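You operate a simulated robot arm through the tools that you are given. There is no shell and no other tool. Be economical: measure what you need, move in short steps, check, and stop when the job is done.

The job below is to be done with a simulated two-armed robot. You get a single attempt, and the scene is never put back.

TASK
Pick up the iron cover with one hand, pass it to the other hand and put it on the supply bench top. Set down upright: iron cover.

Only the result counts: the job must be done as asked and must still hold three seconds after the hand-in. Knocking over, shifting, dropping, spilling or breaking anything else fails it. A push-on lid holds only when it is set on centred and level and pressed home; a screw cap is set on level and turned clockwise until tight.

THE ROBOT
Two 7-joint arms with two-finger parallel grippers on one trunk, on a base that drives. Base frame: it is fixed to the floor where the robot stands at the start and does not move with it; the origin is under the middle of the robot, x ahead of it, y to its left, z up. Lengths are in cm, angles in degrees, forces in N, time in s.
The left shoulder is at the start at [7, 16.3, 117], the right one opposite. With the tool pointing down near the work surface each hand reaches from about 40 to 88 cm from the robot's upright axis, wherever it stands, measured 20 degrees to its own side. Places, roughly: iron cover (12x9x12 cm) [70, 0, 90]; supply bench top [-100, -50, 80]. Payload 3.43 kg a hand.
The TCP of each hand is the grasp point between the finger pads, 3.4 cm short of the fingertips. In the tool frame z runs along the fingers and y along their closing line. The gripper opens to 12.8 cm. The fingers are 2.4 cm wide and 1.2 cm thick; the gripper's body (4.8 by 13 cm) begins 9.6 cm behind the TCP.
Orientation is that of the tool frame in the base frame, as [roll, pitch, yaw] about the fixed x, y, z axes, in that order (R = Rz(yaw) Ry(pitch) Rx(roll)). With the fingers straight down and closing along the base's y, the tool's x points along the base's -x, its y along +y and its z along -z.

THE INTERFACE
- The arms move only by the tool step_arm. It takes "left_commands", "right_commands" or both (then of equal length, played together; a hand with none holds still); each is a list of rows, each a list of 7 numbers: the shift along the tool's x, y, z in units of 50 mm (1.0 is 50 mm), then the turn, a rotation vector about the tool's x, y, z in units of 8 degrees (1.0 is 8 degrees), then the gripper command, from -1 (shut) to 1 (fully open), values between in proportion. In form: [[dx, dy, dz, wx, wy, wz, claw], ...]. A call has 1 to 10 rows; each row shifts and turns the commanded pose from where the row before left it, along the tool's axes as they then stand. A call with a number of a shift or a turn outside -1 to 1 is refused whole. Rows are played at 5 a second. More than 5 cm and 8.6 degrees between two rows, or a gripper value outside its range, and nothing of the call is played. Where a pose cannot be reached the arm comes as near as it can. A force on the tool above 40 N (or 10 N above the force at the start of the call, whichever is more), or a blocked arm, ends the call early, and 0.2 s more pass. The fingers move at their own pace (about 15.3 cm/s each) and stop on an object; they squeeze with about 42 N. The grip force told is the motor's: it shows also when the fingers shut on nothing. Time passes only in rows, and 0.2 s behind the last, so rows that do not move let the fingers close. The reply holds the time, the measured pose of the TCP, the force on the tool along the base axes, the opening and the grip force, in the units named above and with some noise, with the torque about the TCP (base axes, N m) and any sound that the robot's microphone picked up.
- Cameras (640 x 400 px; columns grow to the right, rows downward): "scene" is now at [9.91, -3.99, 136.09]; the picture's right is [-0.66, -0.75, 0.00], its down [-0.67, 0.59, -0.45] and it looks along [0.33, -0.30, -0.89] (base axes); focal length 214 px, centre (320, 200). "left" rides on the left gripper at [7.6, 1.1, -16] in its tool frame; the picture's right is [-0.15, 0.99, 0.00], its down [-0.88, -0.13, -0.46] and it looks along [-0.45, -0.07, 0.89] (tool axes); focal length 234 px, centre (320, 200). "right" rides on the right gripper at [7.6, -1.1, -16] in its tool frame; the picture's right is [0.15, 0.99, 0.00], its down [-0.88, 0.13, -0.46] and it looks along [-0.45, 0.07, 0.89] (tool axes); focal length 234 px, centre (320, 200). There is no depth. A picture from a camera that has moved, and an enlarged one, comes with that camera's place and axes in the base frame and with its lens.
- snapshot(camera): a new picture of that camera. It takes no simulated time.
- move_column(by): slides the trunk up (or, below 0, down) by that many cm; the arms and the scene camera ride with it, the base frame stays. It gives what a move gives, with no picture.
- base_move(legs): drives the robot by 1 to 6 legs, each [ahead, left, turn to the left] in cm, cm and degrees, along the robot's own axes; the way and the turn of a leg run together, so that a leg with both is an arc; at most 150 cm and 180 degrees a leg. The arms and the cameras ride along, it lands a little off, and it stops where it bumps. It gives what a move gives.
- pan_tilt(pan, tilt): turns the head with the scene camera to pan (to the left, within 86 degrees either way) and tilt (down, from -29 to 69), counted from straight ahead of the robot. It gives what a move gives.
- enlarge(camera, box): a new picture of the part [left, top, right, bottom] of that camera's present view, enlarged. It takes no simulated time.
- close_job(): hands the job in; it is judged then, once.

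Go step by step. Nothing tells you exact positions but the pictures and the camera data: compare them with the known pose of the tool, close in by small moves and look again before you grip or let go. The budget is 120 turns and 108 pictures, counting those below and the enlarged ones. Unless the task says otherwise, let go and move clear before handing in, and close with one line.

The tools are called after "Emit:" by a JSON object that holds its "fn" and its "kwargs". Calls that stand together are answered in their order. step_arm: Moves the arms, as the interface text tells. Its arguments: {"type":"object","properties":{"left_commands":{"type":"array","items":{"type":"array","items":{"type":"number"}}},"right_commands":{"type":"array","items":{"type":"array","items":{"type":"number"}}}},"required":[]} The other tools are called the same way: move_column (by) slides the trunk up or down; base_move (legs) drives the base; pan_tilt (pan, tilt) turns the head that bears the scene camera; snapshot (camera) takes a picture; enlarge (camera, box) takes an enlarged picture of a part of a camera's view; close_job () hands the job in.

At the start:

```text
clock: 0.0
left_eef_pos: [62.39, 24.75, 113.37]
left_tcp_rot: [180.0, 0.0, 180.0]
left_force: [0.3, 0.4, -1.0]
left_torque: [-0.01, 0.02, -0.01]
left_opening: 12.78
left_grasp_force: 0.1
right_eef_pos: [70.14, -20.82, 112.48]
right_tcp_rot: [-179.9, 0.1, 180.0]
right_force: [0.0, 0.2, 0.7]
right_torque: [0.01, 0.02, 0.02]
right_opening: 12.8
right_grasp_force: 0.1
trunk travel left (down, up): [-65.0, 29.0]
robot x, y, heading: [0.03, 0.28, -0.1]
head pan, tilt: [-41.5, 63.4]
```

scene: 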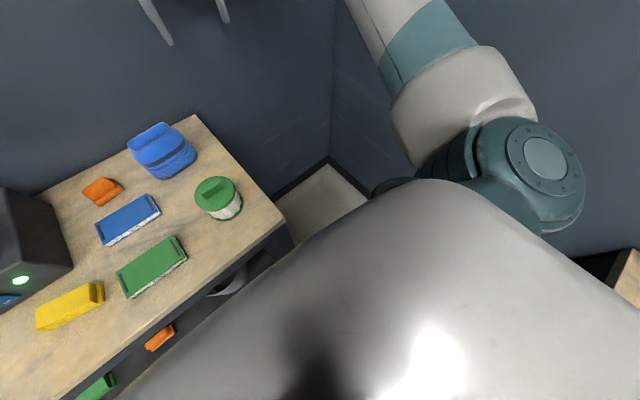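
right: 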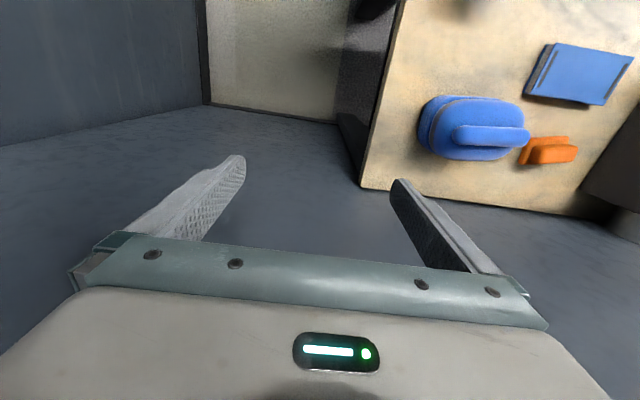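
left: 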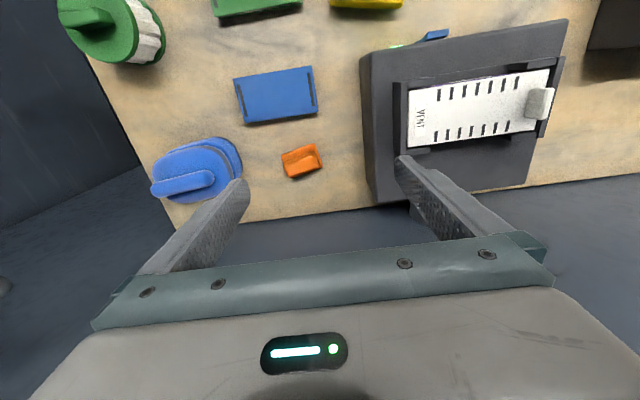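

The blue handled object at about [70, 0] matches the iron cover. I'll take a closer look at it before moving.

Emit:
{"fn": "enlarge", "kwargs": {"camera": "scene", "box": [80, 100, 260, 230]}}

Emit:
{"fn": "enlarge", "kwargs": {"camera": "right", "box": [360, 30, 640, 220]}}

Emit:
{"fn": "enlarge", "kwargs": {"camera": "left", "box": [100, 60, 340, 220]}}

```text
3.08 times, centred on (170, 165) of scene
camera zoom: at [9.91, -3.99, 136.09], right [-0.66, -0.75, 0.0], down [-0.67, 0.59, -0.45], along [0.33, -0.3, -0.89], focal length 660 px, centre (782, 308)
```

zoom: 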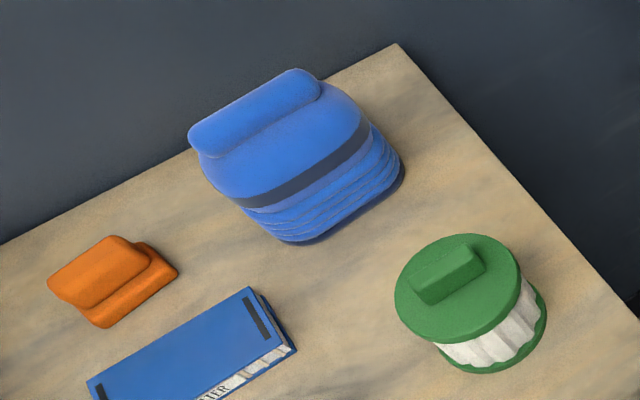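

```text
2.11 times, centred on (500, 125) of right
camera zoom: at [62.57, -21.92, 128.39], right [-0.15, 0.99, 0.0], down [0.88, 0.13, 0.46], along [0.45, 0.07, -0.89], focal length 493 px, centre (-59, 358)
```

zoom: 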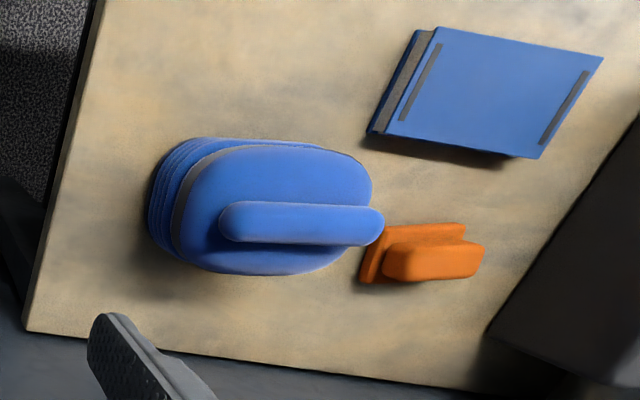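

```text
2.50 times, centred on (220, 140) of left
camera zoom: at [54.79, 25.97, 129.26], right [0.15, 0.99, 0.0], down [0.88, -0.13, 0.46], along [0.45, -0.07, -0.89], focal length 585 px, centre (570, 350)
```

zoom: 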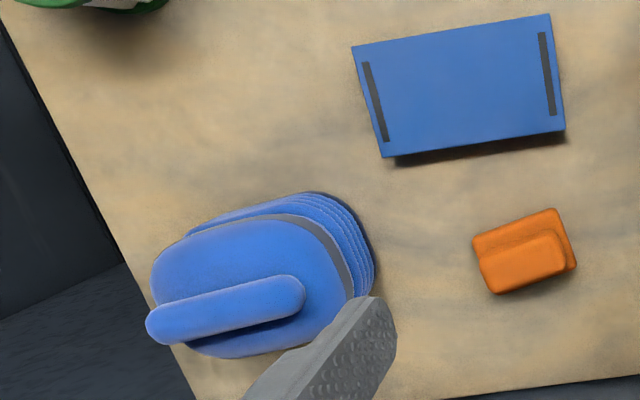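

The cover has a handle bar running along y at about x=65.7, y from -3 to 8, top near z=96. I want a better straight-on view of the handle and its gap.

Emit:
{"fn": "pan_tilt", "kwargs": {"pan": 0, "tilt": 35}}

Emit:
{"fn": "snapshot", "kwargs": {"camera": "scene"}}

Emit:
{"fn": "enlarge", "kwargs": {"camera": "scene", "box": [250, 150, 390, 260]}}

```text
clock: 1.1
left_eef_pos: [62.4, 24.78, 113.42]
left_tcp_rot: [-180.0, 0.0, 179.9]
left_force: [0.5, -0.2, -0.9]
left_torque: [-0.01, 0.01, 0.0]
left_opening: 12.8
left_grasp_force: 0.0
right_eef_pos: [70.21, -20.8, 112.56]
right_tcp_rot: [180.0, 0.0, 180.0]
right_force: [1.0, -0.2, -0.3]
right_torque: [0.0, 0.0, 0.01]
right_opening: 12.8
right_grasp_force: 0.0
trunk travel left (down, up): [-65.0, 29.0]
robot x, y, heading: [-0.09, 0.2, -0.1]
head pan, tilt: [0.0, 35.0]
```

```text
101 pictures are left
camera scene: at [14.03, 0.15, 139.9], right [0.0, -1.0, 0.0], down [-0.57, 0.0, -0.82], along [0.82, 0.0, -0.57], focal length 214 px, centre (320, 200)
```

scene: 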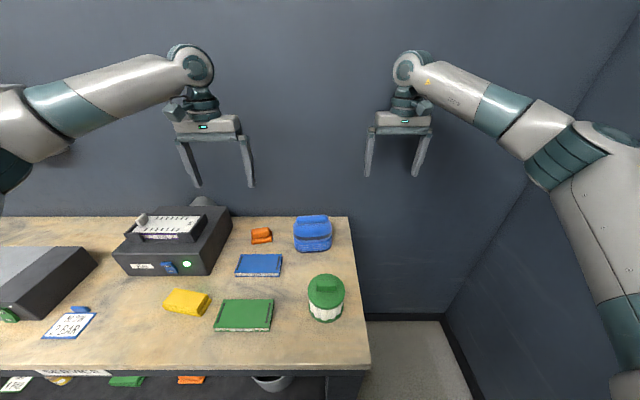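

```text
3.64 times, centred on (320, 205) of scene
camera zoom: at [14.03, 0.15, 139.9], right [0.0, -1.0, 0.0], down [-0.57, 0.0, -0.82], along [0.82, 0.0, -0.57], focal length 780 px, centre (320, 182)
```

zoom: 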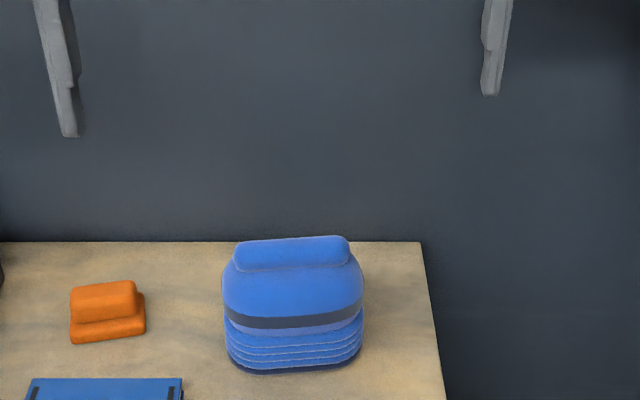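

The handle is about 10 cm long along y (turned about 6°), centred on [65.7, 2.5]. I'll yaw both hands so their fingers close across the handle, each with its camera on the outside.

Emit:
{"fn": "step_arm", "kwargs": {"right_commands": [[0, 0, 0, 0, 0, -1, 1], [0, 0, 0, 0, 0, -1, 1], [0, 0, 0, 0, 0, -1, 1], [0, 0, 0, 0, 0, -1, 1], [0, 0, 0, 0, 0, -1, 1], [0, 0, 0, 0, 0, -1, 1], [0, 0, 0, 0, 0, -1, 1], [0, 0, 0, 0, 0, -1, 1], [0, 0, 0, 0, 0, -1, 1], [0, 0, 0, 0, 0, -1, 1]], "left_commands": [[0, 0, 0, 0, 0, 1, 1], [0, 0, 0, 0, 0, 1, 1], [0, 0, 0, 0, 0, 1, 1], [0, 0, 0, 0, 0, 1, 1], [0, 0, 0, 0, 0, 1, 1], [0, 0, 0, 0, 0, 1, 1], [0, 0, 0, 0, 0, 1, 1], [0, 0, 0, 0, 0, 1, 1], [0, 0, 0, 0, 0, 1, 1], [0, 0, 0, 0, 0, 0.5, 1]]}}

Emit:
{"fn": "step_arm", "kwargs": {"right_commands": [[0, 0, 0, 0, 0, -1, 1], [0, 0, 0, 0, 0, -1, 1], [0, 0, 0, 0, -1, 0, 1], [0, 0, 0, 0, -1, 0, 1], [0, 0, 0, 0, -1, 0, 1], [0, 0, 0, 0, -0.75, 0, 1]], "left_commands": [[0, 0, 0, 0, 0, 1, 1], [0, 0, 0, 0, 0, 0, 1], [0, 0, 0, 0, -1, 0, 1], [0, 0, 0, 0, -1, 0, 1], [0, 0, 0, 0, -1, 0, 1], [0, 0, 0, 0, -0.75, 0, 1]]}}

Emit:
{"fn": "snapshot", "kwargs": {"camera": "right"}}

Emit:
{"fn": "snapshot", "kwargs": {"camera": "scene"}}

```text
clock: 3.3
left_eef_pos: [62.25, 25.18, 113.24]
left_tcp_rot: [-179.9, 0.2, 104.0]
left_force: [-0.3, 1.0, -0.5]
left_torque: [-0.08, -0.01, 0.0]
left_opening: 12.78
left_grasp_force: 0.1
right_eef_pos: [62.81, -10.25, 111.5]
right_tcp_rot: [-178.5, 0.4, -120.4]
right_force: [0.0, 0.6, -0.2]
right_torque: [-0.05, 0.02, 0.01]
right_opening: 12.79
right_grasp_force: 0.0
right hand out of reach, approached as far as the arm can: row 5, 6, 7, 8, 9, 10
trunk travel left (down, up): [-65.0, 29.0]
robot x, y, heading: [-0.28, 0.02, 0.0]
head pan, tilt: [0.0, 35.0]
```

```text
clock: 4.7
left_eef_pos: [62.57, 24.86, 113.45]
left_tcp_rot: [179.9, 30.2, 96.0]
left_force: [0.2, -0.1, -0.3]
left_torque: [0.0, 0.0, 0.03]
left_opening: 12.79
left_grasp_force: 0.0
right_eef_pos: [55.92, -0.73, 111.22]
right_tcp_rot: [-179.1, 16.1, -103.4]
right_force: [0.2, -0.6, -0.3]
right_torque: [0.01, 0.02, -0.01]
right_opening: 12.81
right_grasp_force: 0.0
right hand out of reach, approached as far as the arm can: row 1, 2, 5, 6
trunk travel left (down, up): [-65.0, 29.0]
robot x, y, heading: [-0.03, 0.13, -0.0]
head pan, tilt: [0.0, 35.0]
```

```text
99 pictures are left
camera right: at [54.08, -12.23, 124.39], right [-0.99, 0.1, -0.06], down [0.03, 0.73, 0.68], along [0.11, 0.67, -0.73], focal length 234 px, centre (320, 200)
```

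right: 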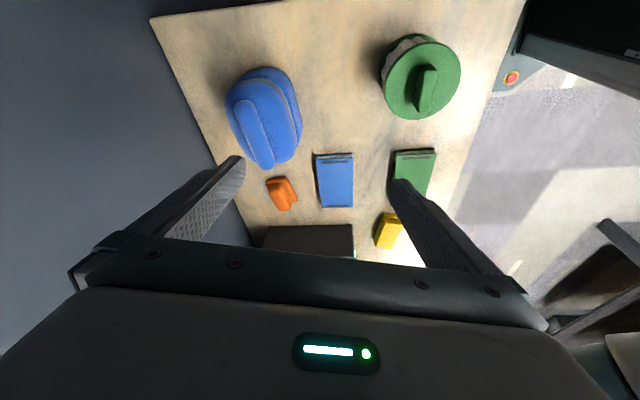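

```text
98 pictures are left
camera scene: at [14.08, 0.25, 139.9], right [0.0, -1.0, 0.0], down [-0.57, 0.0, -0.82], along [0.82, 0.0, -0.57], focal length 214 px, centre (320, 200)
```

scene: 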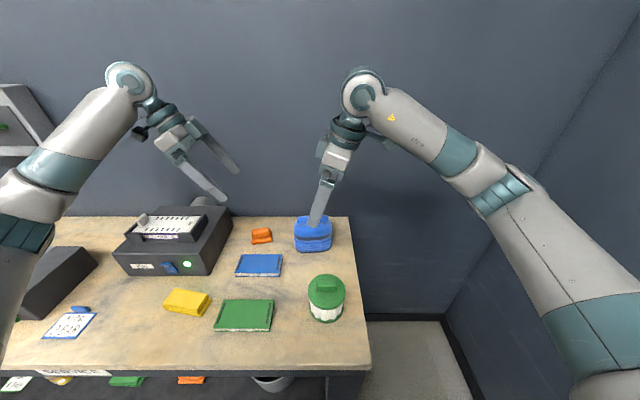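

The left hand reached its pose, but the right one stopped short at [56, -0.7]. I'll send a null row to see where the command stands, with a small remaining turn.

Emit:
{"fn": "step_arm", "kwargs": {"right_commands": [[0, 0, 0, 0, 0, 0, 1], [0, 0, 0, 0, 0, 0, 1]]}}

```text
clock: 5.3
left_eef_pos: [62.35, 24.86, 113.47]
left_tcp_rot: [-179.9, 30.0, 96.0]
left_force: [0.1, 0.4, 0.0]
left_torque: [0.02, 0.03, 0.0]
left_opening: 12.81
left_grasp_force: 0.1
right_eef_pos: [55.96, -0.65, 111.21]
right_tcp_rot: [-179.1, 16.2, -103.5]
right_force: [-0.7, -0.3, 0.2]
right_torque: [0.01, 0.03, 0.0]
right_opening: 12.78
right_grasp_force: 0.1
trunk travel left (down, up): [-65.0, 29.0]
robot x, y, heading: [0.28, -0.11, -0.0]
head pan, tilt: [0.0, 35.0]
```

The command follows the actual pose. I'll try the remaining tilt and yaw from here.

Emit:
{"fn": "step_arm", "kwargs": {"right_commands": [[0, 0, 0, 0, -1, 0, 1], [0, 0, 0, 0, -0.75, 0, 1], [0, 0, 0, 0, 0, -1, 1], [0, 0, 0, 0, 0, -1, 1]]}}

```text
clock: 6.3
left_eef_pos: [62.41, 24.61, 113.41]
left_tcp_rot: [-180.0, 29.9, 96.0]
left_force: [0.4, -0.7, 0.0]
left_torque: [0.03, 0.03, 0.0]
left_opening: 12.81
left_grasp_force: 0.1
right_eef_pos: [55.11, -4.25, 110.04]
right_tcp_rot: [-178.9, 24.2, -104.6]
right_force: [0.0, -0.1, -0.5]
right_torque: [0.01, 0.06, 0.0]
right_opening: 12.79
right_grasp_force: 0.0
right hand out of reach, approached as far as the arm can: row 1, 2, 3, 4
trunk travel left (down, up): [-65.0, 29.0]
robot x, y, heading: [-0.11, 0.06, 0.0]
head pan, tilt: [0.0, 35.0]
```

The right arm seems to be against joint limits near its midline. I'll back it out to its own side (y about -25), where the mirror of the left pose should be reachable.

Emit:
{"fn": "step_arm", "kwargs": {"right_commands": [[0, 0, 0, 0, 1, 0, 1], [0, 0, 0, 0, 1, 0, 1], [0, 0, 0, 0, 1, 0, 1], [1, 0, 0, 0, 0, 0.5, 1], [1, 0, 0, 0, 0, 0.5, 1], [1, 0, 0, 0, 0, 0, 1], [1, 0, 0, 0, 0, 0, 1], [0, 0, 0, 0, 0, 0, 1]]}}

Emit:
{"fn": "step_arm", "kwargs": {"right_commands": [[0, -0.8, 0, 0, -1, 0, 1], [0, 0, 0, 0, -1, 0, 1], [0, 0, 0, 0, -1, 0, 1], [0, 0, 0, 0, -0.75, 0, 1], [0, 0, 0, 0, 0, 0, 1]]}}

```text
clock: 8.1
left_eef_pos: [62.53, 25.03, 113.48]
left_tcp_rot: [-179.8, 30.1, 96.1]
left_force: [-0.1, 1.1, -0.3]
left_torque: [-0.06, 0.03, -0.02]
left_opening: 12.8
left_grasp_force: 0.0
right_eef_pos: [48.08, -22.31, 110.26]
right_tcp_rot: [-179.1, 0.0, -113.1]
right_force: [0.8, 0.3, -0.2]
right_torque: [-0.01, 0.04, 0.0]
right_opening: 12.81
right_grasp_force: 0.0
trunk travel left (down, up): [-65.0, 29.0]
robot x, y, heading: [-0.1, -0.21, -0.0]
head pan, tilt: [0.0, 35.0]
```

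```text
clock: 9.3
left_eef_pos: [62.37, 24.78, 113.48]
left_tcp_rot: [-180.0, 30.0, 96.0]
left_force: [0.3, 0.3, 0.4]
left_torque: [0.01, -0.01, -0.01]
left_opening: 12.8
left_grasp_force: 0.1
right_eef_pos: [51.21, -20.2, 111.49]
right_tcp_rot: [-178.9, 27.1, -112.6]
right_force: [-0.4, -0.5, -0.3]
right_torque: [-0.01, -0.01, 0.04]
right_opening: 12.81
right_grasp_force: 0.0
right hand out of reach, approached as far as the arm can: row 1, 2, 3, 4
trunk travel left (down, up): [-65.0, 29.0]
robot x, y, heading: [0.05, -0.0, -0.0]
head pan, tilt: [0.0, 35.0]
```

Now at [51, -20] with tilt 27°. I'll test the yaw from here.

Emit:
{"fn": "step_arm", "kwargs": {"right_commands": [[0, 0, -0.4, 0, 0, 0, 1], [0, 0, -0.4, 0, 0, 0, 1], [0, 0, 0, 0, 0, -1, 1], [0, 0, 0, 0, 0, -1, 1]]}}

Emit:
{"fn": "snapshot", "kwargs": {"camera": "scene"}}

```text
clock: 10.3
left_eef_pos: [62.31, 24.94, 113.47]
left_tcp_rot: [179.9, 30.0, 95.9]
left_force: [-1.0, 0.1, -0.9]
left_torque: [-0.03, -0.03, -0.01]
left_opening: 12.78
left_grasp_force: 0.1
right_eef_pos: [44.89, -17.49, 116.13]
right_tcp_rot: [-171.0, 25.7, -94.8]
right_force: [0.8, 0.2, 0.0]
right_torque: [-0.01, -0.05, -0.02]
right_opening: 12.81
right_grasp_force: 0.2
right hand out of reach, approached as far as the arm can: row 3, 4
trunk travel left (down, up): [-65.0, 29.0]
robot x, y, heading: [-0.16, -0.02, 0.0]
head pan, tilt: [0.0, 35.0]
```

```text
97 pictures are left
camera scene: at [13.96, 0.26, 139.91], right [0.0, -1.0, 0.0], down [-0.57, 0.0, -0.82], along [0.82, 0.0, -0.57], focal length 214 px, centre (320, 200)
```

scene: 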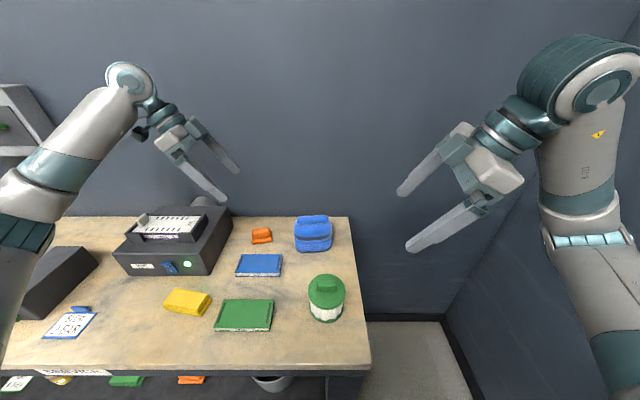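

The right arm doesn't like this yaw direction. I'll turn it the other way (toward yaw +96, like the left), first undoing the tilt and coming back to a plain pose.

Emit:
{"fn": "step_arm", "kwargs": {"right_commands": [[0, 0, 0, 0, 1, 0, 1], [0, 0, 0, 0, 1, 0, 1], [0, 0, 0, 0, 1, 0, 1], [0, 0, 0, 0, 0, 1, 1], [0, 0, 0, 0, 0, 1, 1], [0, 0, 0, 0, 0, 1, 1], [0, 0, 0, 0, 0, 1, 1], [0, 0, 0, 0, 0, 1, 1], [0, 0, 0, 0, 0, 1, 1], [0, 0, 0, 0, 0, 1, 1]]}}

```text
clock: 12.5
left_eef_pos: [62.37, 24.8, 113.57]
left_tcp_rot: [180.0, 30.0, 96.1]
left_force: [0.2, 0.0, -0.2]
left_torque: [0.02, -0.05, 0.03]
left_opening: 12.8
left_grasp_force: 0.0
right_eef_pos: [44.92, -17.63, 116.08]
right_tcp_rot: [-177.0, 7.8, -154.5]
right_force: [0.1, 0.1, 0.0]
right_torque: [0.0, 0.0, 0.0]
right_opening: 12.83
right_grasp_force: 0.0
trunk travel left (down, up): [-65.0, 29.0]
robot x, y, heading: [0.17, 0.18, 0.1]
head pan, tilt: [0.0, 35.0]
```

Leveling the tool and moving to about [60, -22] before continuing the yaw.

Emit:
{"fn": "step_arm", "kwargs": {"right_commands": [[0, 0, 0, -0.375, 0.975, 0, 1], [-0.6, -0.55, 0, 0, 0, 0, 1], [-0.6, -0.55, 0, 0, 0, 0, 1], [-0.6, -0.55, 0, 0, 0, 0, 1], [-0.6, -0.55, 0, 0, 0, 0, 1], [0, 0, 0, 0, 0, 1, 1], [0, 0, 0, 0, 0, 1, 1], [0, 0, 0, 0, 0, 1, 1], [0, 0, 0, 0, 0, 1, 1], [0, 0, 0, 0, 0, 1, 1]]}}

Emit:
{"fn": "step_arm", "kwargs": {"right_commands": [[0, 0, 0, 0, 0, 1, 1], [0, 0, 0, 0, 0, 1, 1], [0, 0, 0, 0, 0, 1, 1], [0, 0, 0, 0, 0, 1, 1], [0, 0, 0, 0, 0, 1, 1], [0, 0, 0, 0, 0, 1, 1], [0, 0, 0, 0, 0, 1, 1], [0, 0, 0, 0, 0, 1, 1]]}}

```text
clock: 14.7
left_eef_pos: [62.29, 24.81, 113.54]
left_tcp_rot: [179.9, 30.0, 96.0]
left_force: [0.2, 0.3, 0.4]
left_torque: [-0.02, 0.03, 0.03]
left_opening: 12.78
left_grasp_force: 0.0
right_eef_pos: [60.48, -22.4, 116.18]
right_tcp_rot: [179.9, 0.0, 165.3]
right_force: [0.2, -0.3, -0.4]
right_torque: [0.02, -0.02, 0.01]
right_opening: 12.79
right_grasp_force: 0.1
trunk travel left (down, up): [-65.0, 29.0]
robot x, y, heading: [-0.09, 0.2, -0.2]
head pan, tilt: [0.0, 35.0]
```

```text
clock: 16.5
left_eef_pos: [62.42, 24.85, 113.43]
left_tcp_rot: [-179.9, 29.9, 96.0]
left_force: [0.5, -0.3, -0.2]
left_torque: [0.02, 0.02, 0.0]
left_opening: 12.8
left_grasp_force: 0.1
right_eef_pos: [60.59, -22.34, 116.06]
right_tcp_rot: [-180.0, -0.2, 101.3]
right_force: [0.5, 0.1, -0.7]
right_torque: [0.01, -0.03, -0.01]
right_opening: 12.8
right_grasp_force: 0.0
trunk travel left (down, up): [-65.0, 29.0]
robot x, y, heading: [-0.04, -0.19, 0.1]
head pan, tilt: [0.0, 35.0]
```

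That direction works. Now finish the yaw to 96 and tilt the right fingers 30° toward +y.

Emit:
{"fn": "step_arm", "kwargs": {"right_commands": [[0, 0, 0, 0, 0, 0.66, 1], [0, 0, 0, 0, 1, 0, 1], [0, 0, 0, 0, 1, 0, 1], [0, 0, 0, 0, 1, 0, 1], [0, 0, 0, 0, 0.75, 0, 1]]}}

Emit:
{"fn": "snapshot", "kwargs": {"camera": "right"}}

Emit:
{"fn": "snapshot", "kwargs": {"camera": "left"}}

```text
clock: 17.7
left_eef_pos: [62.33, 24.68, 113.53]
left_tcp_rot: [179.9, 30.0, 96.0]
left_force: [-0.3, 0.0, 0.4]
left_torque: [0.02, -0.02, -0.02]
left_opening: 12.78
left_grasp_force: 0.1
right_eef_pos: [60.6, -22.58, 116.06]
right_tcp_rot: [-179.9, -30.2, 96.1]
right_force: [0.2, -0.4, 0.0]
right_torque: [0.01, 0.0, -0.02]
right_opening: 12.77
right_grasp_force: 0.2
trunk travel left (down, up): [-65.0, 29.0]
robot x, y, heading: [-0.19, -0.14, -0.1]
head pan, tilt: [0.0, 35.0]
```

```text
96 pictures are left
camera right: at [59.58, -24.0, 133.7], right [0.97, 0.23, 0.07], down [0.24, -0.97, -0.05], along [0.06, 0.07, -1.0], focal length 234 px, centre (320, 200)
```

right: 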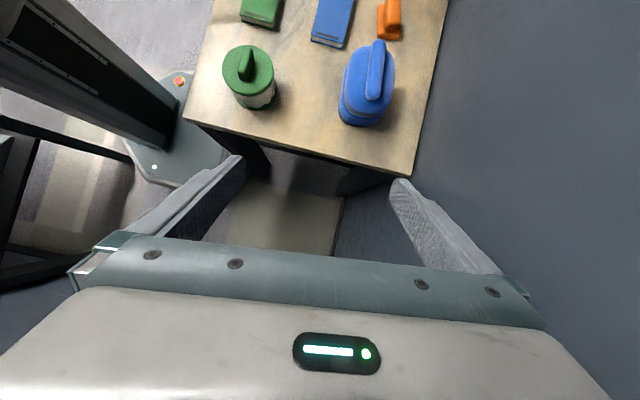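

```text
95 pictures are left
camera left: at [61.97, 39.41, 123.4], right [1.0, -0.02, 0.07], down [-0.07, -0.55, 0.83], along [0.02, -0.84, -0.55], focal length 234 px, centre (320, 200)
```

left: 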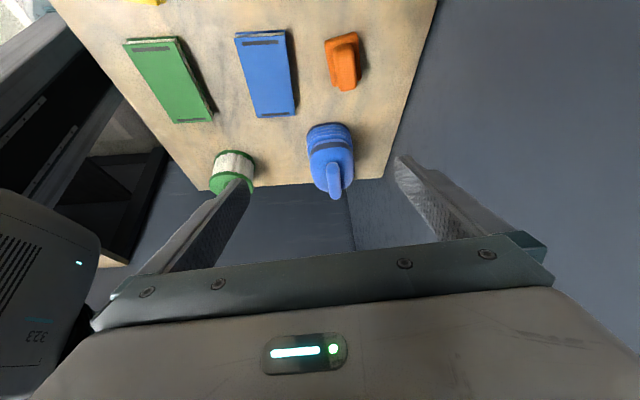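

Both hands are posed. I'll zoom on the handle from both sides to fix its profile and position.

Emit:
{"fn": "enlarge", "kwargs": {"camera": "left", "box": [270, 110, 400, 210]}}

Emit:
{"fn": "enlarge", "kwargs": {"camera": "right", "box": [310, 20, 440, 140]}}

```text
4.00 times, centred on (335, 160) of left
camera zoom: at [61.97, 39.41, 123.4], right [1.0, -0.02, 0.07], down [-0.07, -0.55, 0.83], along [0.02, -0.84, -0.55], focal length 937 px, centre (260, 360)
```

zoom: 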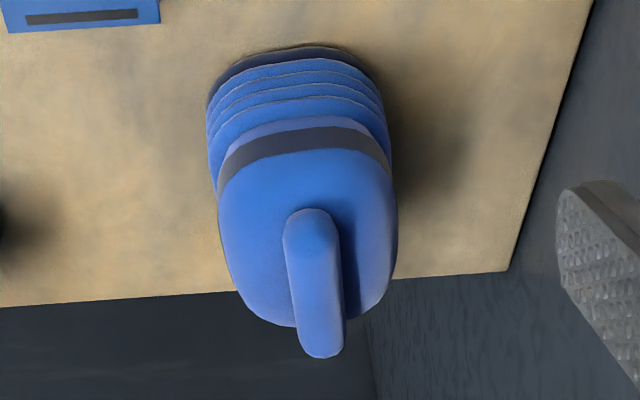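

```text
3.33 times, centred on (375, 80) of right
camera zoom: at [59.58, -24.0, 133.7], right [0.97, 0.23, 0.07], down [0.24, -0.97, -0.05], along [0.06, 0.07, -1.0], focal length 781 px, centre (137, 600)
```

zoom: 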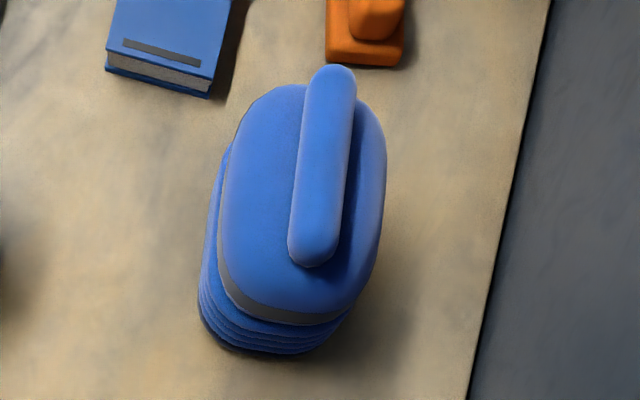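

The handle's top is near z≈96.3, from [66.3, -2.4] to [65.2, 8], about 2.3 cm wide and 1.5–2 cm tall. I'll reduce the right tilt to 15° and move above its -y part at about [66, 0.2, 105].

Emit:
{"fn": "step_arm", "kwargs": {"right_commands": [[0, 0, 0, 0, -1, 0, 1], [0, 0, 0, 0, -0.9, 0, 1], [0.74, 0.31, 0, 0, 0, 0, 1], [0.74, 0.31, 0, 0, 0, 0, 1], [0.74, 0.31, 0, 0, 0, 0, 1], [0.74, 0.31, 0, 0, 0, 0, 1], [0.74, 0.31, 0, 0, 0, 0, 1], [0, 0, 0.8, 0, 0, 0, 1], [0, 0, 0.8, 0, 0, 0, 1], [0, 0, 0.8, 0, 0, 0, 1]]}}

Emit:
{"fn": "snapshot", "kwargs": {"camera": "right"}}

Emit:
{"fn": "enlarge", "kwargs": {"camera": "left", "box": [230, 90, 430, 220]}}

Emit:
{"fn": "enlarge", "kwargs": {"camera": "scene", "box": [250, 130, 400, 260]}}

```text
clock: 19.9
left_eef_pos: [62.48, 24.9, 113.43]
left_tcp_rot: [-179.9, 30.0, 96.1]
left_force: [0.4, 0.4, 0.2]
left_torque: [0.02, -0.01, -0.02]
left_opening: 12.78
left_grasp_force: 0.1
right_eef_pos: [66.17, -0.47, 109.55]
right_tcp_rot: [179.9, -14.8, 96.2]
right_force: [0.1, 0.4, 0.0]
right_torque: [0.03, 0.01, 0.0]
right_opening: 12.8
right_grasp_force: 0.0
trunk travel left (down, up): [-65.0, 29.0]
robot x, y, heading: [0.04, 0.06, -0.2]
head pan, tilt: [0.0, 35.0]
```

```text
92 pictures are left
camera right: at [64.72, 2.73, 126.86], right [0.97, 0.25, 0.04], down [0.23, -0.95, 0.21], along [0.09, -0.2, -0.98], focal length 234 px, centre (320, 200)
```

right: 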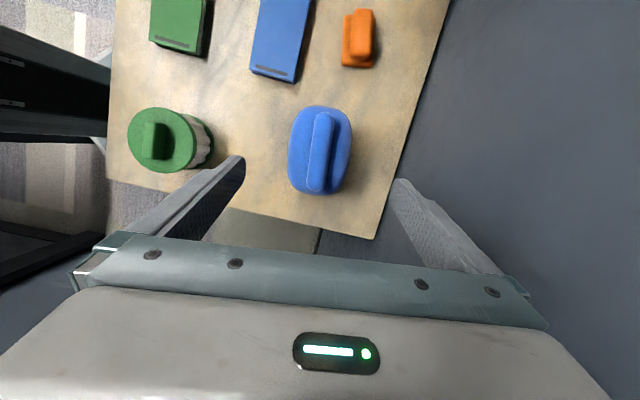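

```text
3.08 times, centred on (330, 155) of left
camera zoom: at [62.02, 39.56, 123.32], right [1.0, -0.02, 0.07], down [-0.07, -0.55, 0.84], along [0.02, -0.84, -0.55], focal length 720 px, centre (289, 338)
```

zoom: 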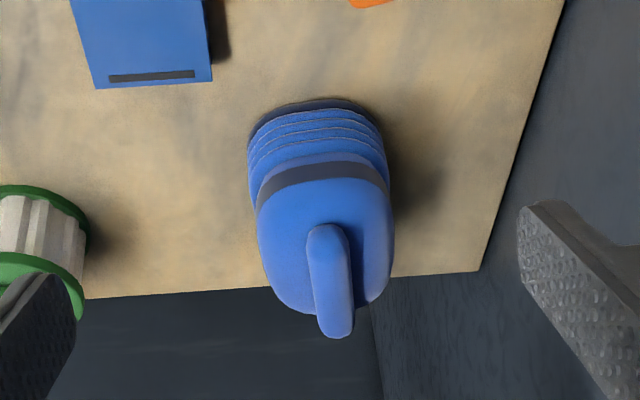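

```text
3.08 times, centred on (325, 195) of scene
camera zoom: at [14.1, 0.23, 139.91], right [0.0, -1.0, 0.0], down [-0.57, 0.0, -0.82], along [0.82, 0.0, -0.57], focal length 660 px, centre (305, 215)
```

zoom: 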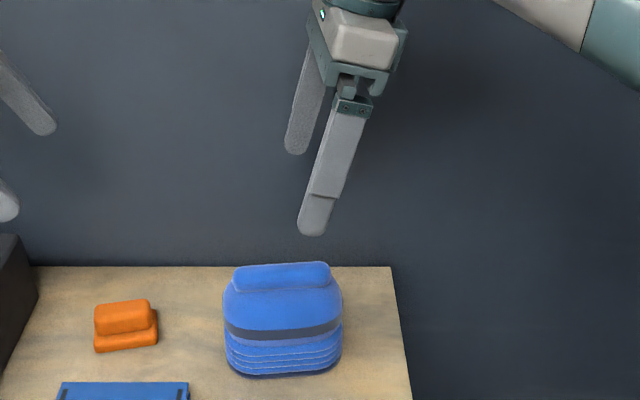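

The right hand is aligned over the handle. I'll narrow the opening to about 5 cm and descend to just above it.

Emit:
{"fn": "step_arm", "kwargs": {"right_commands": [[-0.16, 0.02, 0.6, 0, 0, 0.1, -0.2], [-0.16, 0, 0.6, 0, 0, 0.1, -0.2], [-0.16, 0, 0.7, 0, 0, 0, -0.2], [0, 0, 0, 0, 0, 0, -0.2]]}}

Emit:
{"fn": "snapshot", "kwargs": {"camera": "right"}}

Emit:
{"fn": "enlarge", "kwargs": {"camera": "left", "box": [230, 90, 430, 220]}}

Emit:
{"fn": "enlarge", "kwargs": {"camera": "scene", "box": [270, 180, 370, 260]}}

```text
clock: 20.9
left_eef_pos: [62.33, 24.72, 113.47]
left_tcp_rot: [-179.9, 29.9, 96.0]
left_force: [0.1, -0.1, 0.2]
left_torque: [0.02, -0.04, 0.02]
left_opening: 12.82
left_grasp_force: 0.0
right_eef_pos: [66.18, -0.54, 99.64]
right_tcp_rot: [-179.6, -14.8, 94.5]
right_force: [-0.4, -0.2, 0.4]
right_torque: [-0.01, 0.01, 0.01]
right_opening: 5.13
right_grasp_force: 0.0
trunk travel left (down, up): [-65.0, 29.0]
robot x, y, heading: [-0.29, -0.45, -0.2]
head pan, tilt: [0.0, 35.0]
```

```text
89 pictures are left
camera right: at [64.92, 2.67, 116.91], right [0.97, 0.22, 0.03], down [0.21, -0.95, 0.21], along [0.08, -0.2, -0.98], focal length 234 px, centre (320, 200)
```

right: 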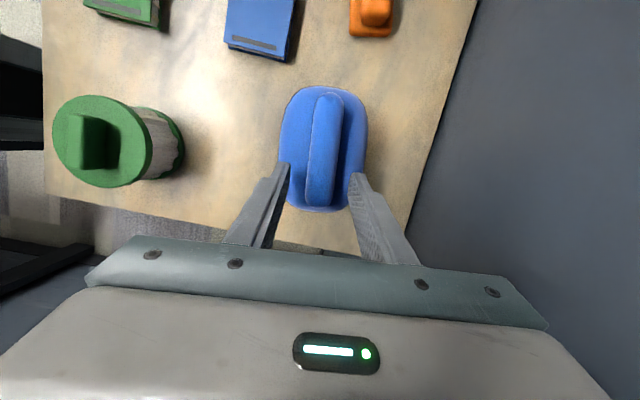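

```text
3.08 times, centred on (330, 155) of left
camera zoom: at [61.94, 39.52, 123.38], right [1.0, -0.02, 0.07], down [-0.07, -0.55, 0.84], along [0.02, -0.84, -0.55], focal length 720 px, centre (289, 338)
```

zoom: 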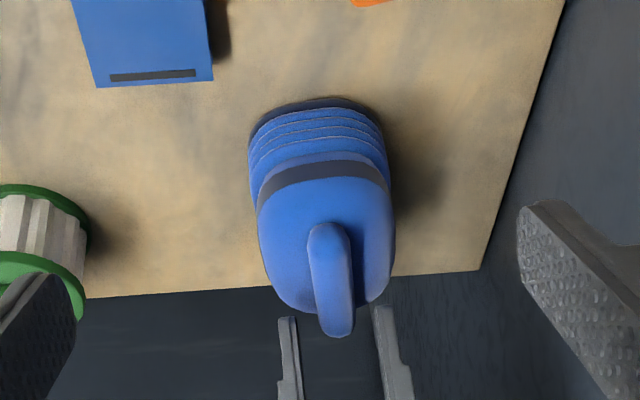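

```text
5.00 times, centred on (320, 220) of scene
camera zoom: at [14.0, 0.2, 139.91], right [0.0, -1.0, 0.0], down [-0.57, 0.0, -0.82], along [0.82, 0.0, -0.57], focal length 1072 px, centre (320, 100)
```

zoom: 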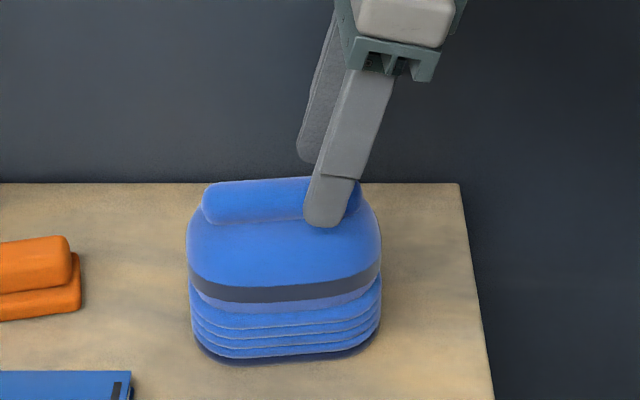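

The fingertips are straddling the handle top. I'll lower in small steps, watching for force.

Emit:
{"fn": "step_arm", "kwargs": {"right_commands": [[0.06, 0, 0.16, 0, 0, 0, -0.2], [0, 0, 0.12, 0, 0, 0, -0.2], [0, 0, 0, 0, 0, 0, -0.2]]}}

Emit:
{"fn": "step_arm", "kwargs": {"right_commands": [[0, 0, 0.08, 0, 0, 0, -0.2], [0, 0, 0, 0, 0, 0, -0.2]]}}

Emit:
{"fn": "enlarge", "kwargs": {"camera": "scene", "box": [270, 180, 370, 260]}}

Emit:
{"fn": "enlarge", "kwargs": {"camera": "left", "box": [270, 110, 400, 220]}}

```text
clock: 21.7
left_eef_pos: [62.4, 24.79, 113.43]
left_tcp_rot: [-180.0, 30.0, 96.0]
left_force: [-0.1, -0.2, -0.9]
left_torque: [-0.02, -0.04, -0.04]
left_opening: 12.78
left_grasp_force: 0.1
right_eef_pos: [65.91, 0.04, 98.26]
right_tcp_rot: [-179.5, -14.8, 94.6]
right_force: [-0.2, 0.3, -0.3]
right_torque: [-0.01, 0.0, -0.01]
right_opening: 5.13
right_grasp_force: 0.1
trunk travel left (down, up): [-65.0, 29.0]
robot x, y, heading: [0.17, 0.09, -0.0]
head pan, tilt: [0.0, 35.0]
```

```text
clock: 22.3
left_eef_pos: [62.31, 24.68, 113.51]
left_tcp_rot: [-179.9, 29.9, 95.9]
left_force: [0.0, -0.4, -0.2]
left_torque: [0.01, -0.01, 0.01]
left_opening: 12.78
left_grasp_force: 0.1
right_eef_pos: [65.92, 0.1, 97.91]
right_tcp_rot: [-179.8, -14.9, 94.5]
right_force: [2.6, -3.1, 9.7]
right_torque: [-0.15, -0.33, -0.06]
right_opening: 5.18
right_grasp_force: 0.9
trunk travel left (down, up): [-65.0, 29.0]
robot x, y, heading: [-0.17, 0.1, 0.0]
head pan, tilt: [0.0, 35.0]
```

```text
5.00 times, centred on (320, 220) of scene
camera zoom: at [13.95, 0.12, 139.93], right [0.0, -1.0, 0.0], down [-0.57, 0.0, -0.82], along [0.82, 0.0, -0.57], focal length 1072 px, centre (320, 100)
```

zoom: 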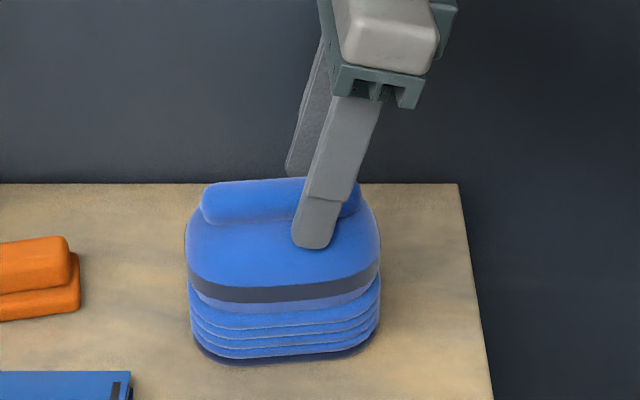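

```text
3.64 times, centred on (335, 165) of left
camera zoom: at [61.9, 39.44, 123.44], right [1.0, -0.02, 0.07], down [-0.07, -0.55, 0.83], along [0.02, -0.84, -0.55], focal length 852 px, centre (266, 327)
```

zoom: 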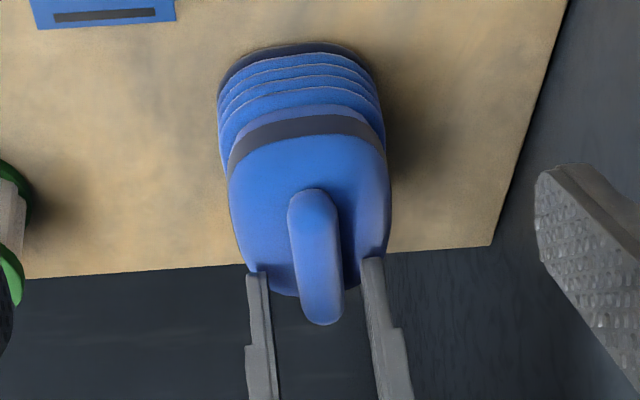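

The tips have touched the body shoulder, so I'll back off slightly and close on the handle.

Emit:
{"fn": "step_arm", "kwargs": {"right_commands": [[0, 0, -0.05, 0, 0, 0, -0.2], [0, 0, 0, 0, 0, 0, -1], [0, 0, 0, 0, 0, 0, -1], [0, 0, 0, 0, 0, 0, -1]]}}

Emit:
{"fn": "enlarge", "kwargs": {"camera": "left", "box": [270, 110, 400, 220]}}

```text
clock: 23.3
left_eef_pos: [62.43, 24.82, 113.55]
left_tcp_rot: [-179.9, 30.0, 96.1]
left_force: [1.1, 0.0, -0.1]
left_torque: [0.05, 0.02, -0.01]
left_opening: 12.78
left_grasp_force: 0.0
right_eef_pos: [65.87, 0.17, 98.2]
right_tcp_rot: [-179.6, -14.8, 94.6]
right_force: [-1.2, 0.4, -0.1]
right_torque: [0.11, 0.03, 0.03]
right_opening: 2.52
right_grasp_force: 42.1
trunk travel left (down, up): [-65.0, 29.0]
robot x, y, heading: [-0.06, 0.09, -0.1]
head pan, tilt: [0.0, 35.0]
```

```text
3.64 times, centred on (335, 165) of left
camera zoom: at [61.95, 39.51, 123.37], right [1.0, -0.02, 0.07], down [-0.07, -0.55, 0.83], along [0.02, -0.84, -0.55], focal length 852 px, centre (266, 327)
```

zoom: 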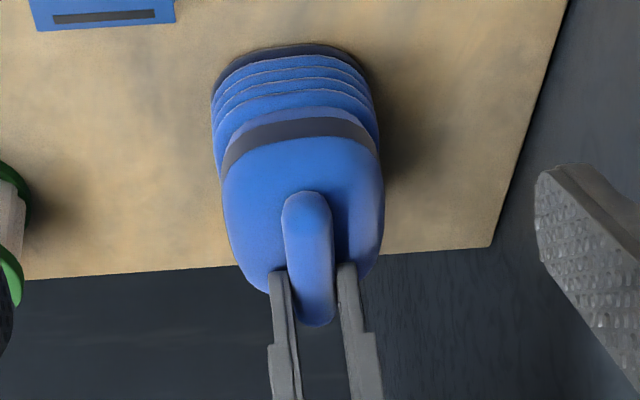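

Handle gripped at 2.5 cm. Lifting a couple of cm to test the hold.

Emit:
{"fn": "step_arm", "kwargs": {"right_commands": [[0.05, 0, -0.19, 0, 0, 0, -1], [0.05, 0, -0.19, 0, 0, 0, -1], [0.05, 0, -0.19, 0, 0, 0, -1], [0, 0, 0, 0, 0, 0, -1]]}}

Emit:
{"fn": "enlarge", "kwargs": {"camera": "scene", "box": [250, 160, 400, 260]}}

```text
clock: 24.3
left_eef_pos: [62.33, 24.84, 113.46]
left_tcp_rot: [180.0, 29.9, 96.0]
left_force: [0.3, 0.6, 0.1]
left_torque: [0.04, -0.02, 0.02]
left_opening: 12.79
left_grasp_force: 0.0
right_eef_pos: [65.91, 0.15, 101.16]
right_tcp_rot: [-179.6, -15.0, 94.5]
right_force: [0.5, 0.7, -0.2]
right_torque: [-0.03, -0.02, -0.01]
right_opening: 2.48
right_grasp_force: 42.0
trunk travel left (down, up): [-65.0, 29.0]
robot x, y, heading: [-0.04, 0.2, -0.0]
head pan, tilt: [0.0, 35.0]
```

```text
4.00 times, centred on (325, 210) of scene
camera zoom: at [14.05, 0.16, 139.9], right [0.0, -1.0, 0.0], down [-0.57, 0.0, -0.82], along [0.82, 0.0, -0.57], focal length 858 px, centre (300, 160)
```

zoom: 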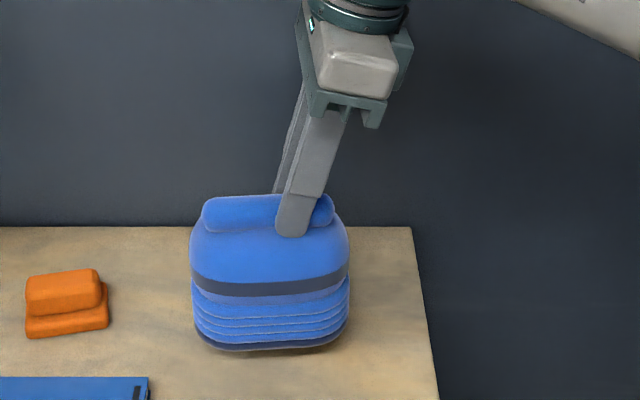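

It's lifted and level. Raising it further clear of the table for the handover.

Emit:
{"fn": "step_arm", "kwargs": {"right_commands": [[0.1, 0, -0.38, 0, 0, 0, -1], [0.1, 0, -0.38, 0, 0, 0, -1], [0.1, 0, -0.38, 0, 0, 0, -1], [0.1, 0, -0.38, 0, 0, 0, -1], [0.1, 0, -0.38, 0, 0, 0, -1], [0, 0, 0, 0, 0, 0, -1]]}}

Emit:
{"fn": "snapshot", "kwargs": {"camera": "scene"}}

Emit:
{"fn": "snapshot", "kwargs": {"camera": "left"}}

Emit:
{"fn": "snapshot", "kwargs": {"camera": "right"}}

```text
clock: 25.7
left_eef_pos: [62.41, 24.79, 113.5]
left_tcp_rot: [-180.0, 30.0, 96.1]
left_force: [-0.2, -0.7, -0.2]
left_torque: [-0.02, -0.01, -0.01]
left_opening: 12.81
left_grasp_force: 0.0
right_eef_pos: [66.23, 0.23, 110.86]
right_tcp_rot: [-179.5, -14.9, 94.5]
right_force: [0.1, 0.6, -0.6]
right_torque: [-0.03, 0.0, -0.01]
right_opening: 2.48
right_grasp_force: 42.0
trunk travel left (down, up): [-65.0, 29.0]
robot x, y, heading: [-0.15, -0.16, -0.1]
head pan, tilt: [0.0, 35.0]
```

```text
82 pictures are left
camera scene: at [14.07, 0.15, 139.9], right [0.0, -1.0, 0.0], down [-0.57, 0.0, -0.82], along [0.82, 0.0, -0.57], focal length 214 px, centre (320, 200)
```

scene: 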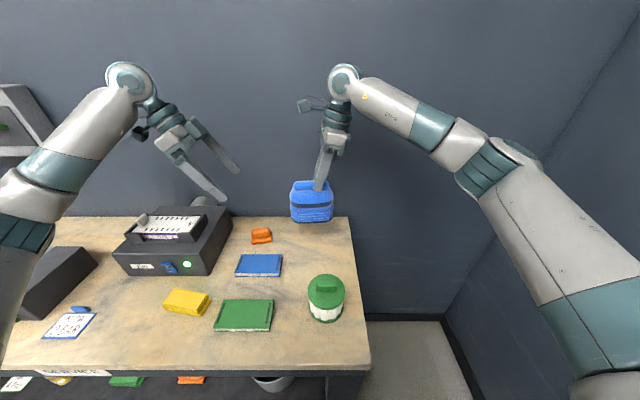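

```text
81 pictures are left
camera left: at [62.0, 39.48, 123.35], right [1.0, -0.02, 0.07], down [-0.07, -0.55, 0.83], along [0.02, -0.84, -0.55], focal length 234 px, centre (320, 200)
```

left: 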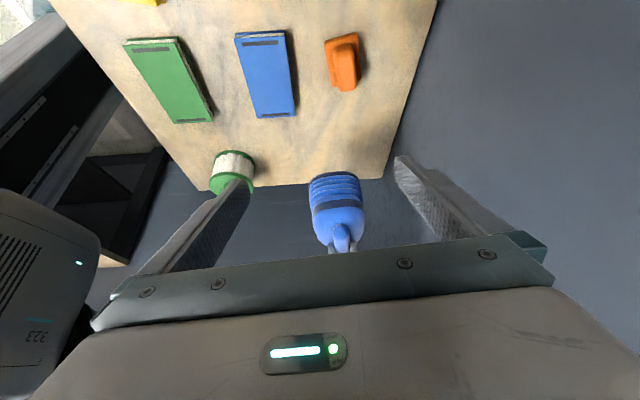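

```text
80 pictures are left
camera right: at [64.9, 3.38, 128.18], right [0.97, 0.22, 0.03], down [0.21, -0.95, 0.21], along [0.08, -0.2, -0.98], focal length 234 px, centre (320, 200)
```

right: 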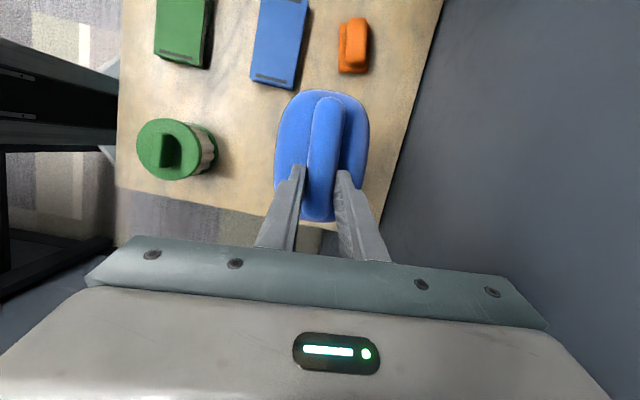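

The cover is held level, with the handle running along y. I'll bring the left hand (tilted 30°) to a pre-grasp above the +y end of the handle.

Emit:
{"fn": "step_arm", "kwargs": {"left_commands": [[-0.75, 0.07, 0.18, 0, 0, 0.1, 0], [-0.75, 0.07, 0.18, 0, 0, 0.1, 0], [-0.75, 0.07, 0.18, 0, 0, 0, 0], [-0.75, 0.07, 0.18, 0, 0, 0, 0], [0, 0, 0, 0, 0, 0, 0]], "right_commands": [[0, 0, 0, 0, 0, 0, -1], [0, 0, 0, 0, 0, 0, -1], [0, 0, 0, 0, 0, 0, -1], [0, 0, 0, 0, 0, 0, -1], [0, 0, 0, 0, 0, 0, -1]]}}

Emit:
{"fn": "snapshot", "kwargs": {"camera": "scene"}}

Emit:
{"fn": "snapshot", "kwargs": {"camera": "left"}}

Emit:
{"fn": "snapshot", "kwargs": {"camera": "right"}}

```text
clock: 26.9
left_eef_pos: [65.14, 10.34, 118.22]
left_tcp_rot: [179.2, 30.1, 94.2]
left_force: [-0.6, 0.4, 0.5]
left_torque: [-0.02, -0.02, 0.0]
left_opening: 6.38
left_grasp_force: 0.2
right_eef_pos: [66.12, 0.38, 110.84]
right_tcp_rot: [-179.7, -14.7, 94.5]
right_force: [0.7, 1.5, -0.9]
right_torque: [-0.07, -0.01, -0.03]
right_opening: 2.49
right_grasp_force: 42.5
trunk travel left (down, up): [-65.0, 29.0]
robot x, y, heading: [0.33, 0.14, -0.3]
head pan, tilt: [0.0, 35.0]
```

```text
79 pictures are left
camera scene: at [14.0, 0.32, 139.91], right [0.0, -1.0, 0.0], down [-0.57, 0.0, -0.82], along [0.82, 0.0, -0.57], focal length 214 px, centre (320, 200)
```

scene: 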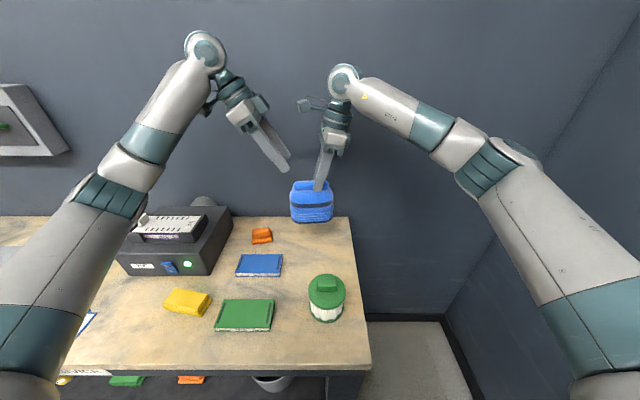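

```text
78 pictures are left
camera left: at [64.88, 24.98, 128.04], right [1.0, -0.05, 0.09], down [-0.1, -0.54, 0.83], along [0.01, -0.84, -0.55], focal length 234 px, centre (320, 200)
```

left: 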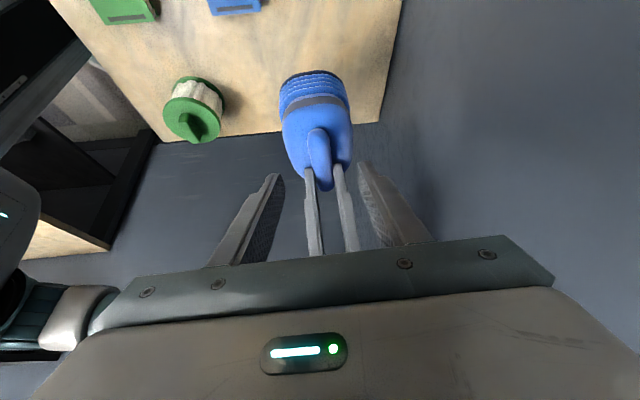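

```text
77 pictures are left
camera right: at [64.82, 3.55, 128.19], right [0.97, 0.22, 0.03], down [0.21, -0.95, 0.21], along [0.08, -0.2, -0.98], focal length 234 px, centre (320, 200)
```

right: 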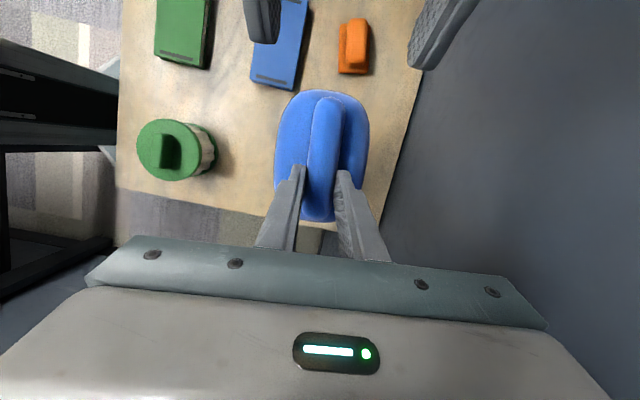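

Plenty of clearance. I'll advance the left hand 6 cm along its fingers and look.

Emit:
{"fn": "step_arm", "kwargs": {"left_commands": [[0, 0.02, 0.4, 0, 0, 0, 0], [0, 0.02, 0.4, 0, 0, 0, 0], [0, 0.02, 0.4, 0, 0, 0, 0], [0, 0, 0, 0, 0, 0, 0]]}}

Emit:
{"fn": "enlarge", "kwargs": {"camera": "scene", "box": [240, 90, 390, 230]}}

Emit:
{"fn": "enlarge", "kwargs": {"camera": "left", "box": [220, 60, 440, 260]}}

Emit:
{"fn": "enlarge", "kwargs": {"camera": "right", "box": [220, 50, 440, 250]}}

```text
clock: 27.9
left_eef_pos: [65.88, 7.06, 112.74]
left_tcp_rot: [179.0, 30.0, 94.1]
left_force: [-0.9, 0.0, 0.3]
left_torque: [0.01, -0.02, 0.04]
left_opening: 6.37
left_grasp_force: 0.0
right_eef_pos: [66.15, 0.29, 110.91]
right_tcp_rot: [-179.5, -14.8, 94.5]
right_force: [0.8, -0.1, -1.5]
right_torque: [-0.01, -0.03, 0.02]
right_opening: 2.5
right_grasp_force: 42.3
trunk travel left (down, up): [-65.0, 29.0]
robot x, y, heading: [0.03, 0.18, 0.1]
head pan, tilt: [0.0, 35.0]
```

```text
2.86 times, centred on (315, 160) of scene
camera zoom: at [14.02, 0.19, 139.91], right [0.0, -1.0, 0.0], down [-0.57, 0.0, -0.82], along [0.82, 0.0, -0.57], focal length 613 px, centre (334, 314)
```

zoom: 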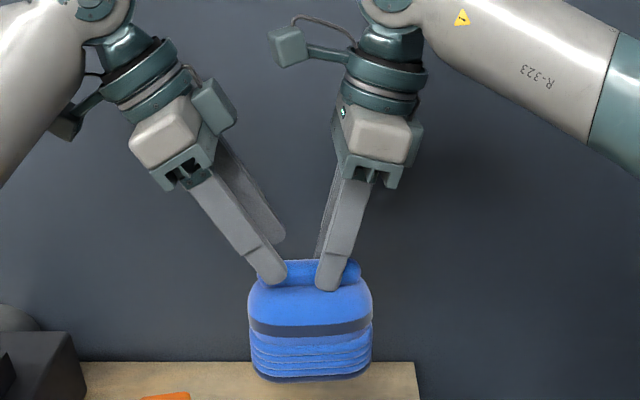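

```text
2.00 times, centred on (330, 160) of left
camera zoom: at [65.63, 21.71, 122.72], right [1.0, -0.05, 0.09], down [-0.1, -0.54, 0.83], along [0.01, -0.84, -0.55], focal length 468 px, centre (300, 280)
```

zoom: 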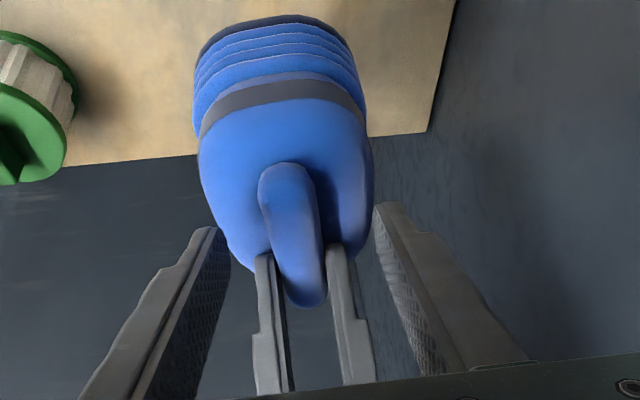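

```text
2.00 times, centred on (330, 150) of right
camera zoom: at [64.85, 3.41, 128.19], right [0.97, 0.22, 0.03], down [0.21, -0.95, 0.21], along [0.08, -0.2, -0.98], focal length 468 px, centre (300, 300)
```

zoom: 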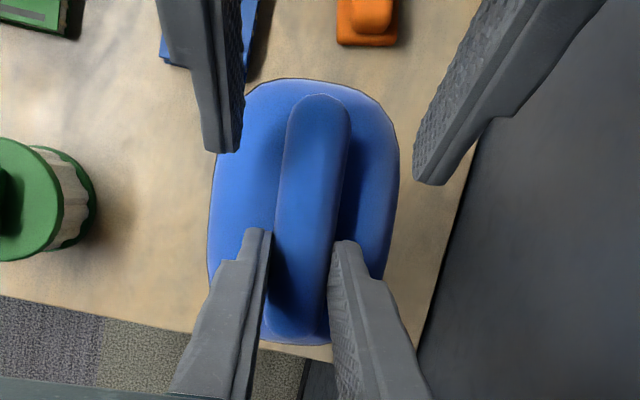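

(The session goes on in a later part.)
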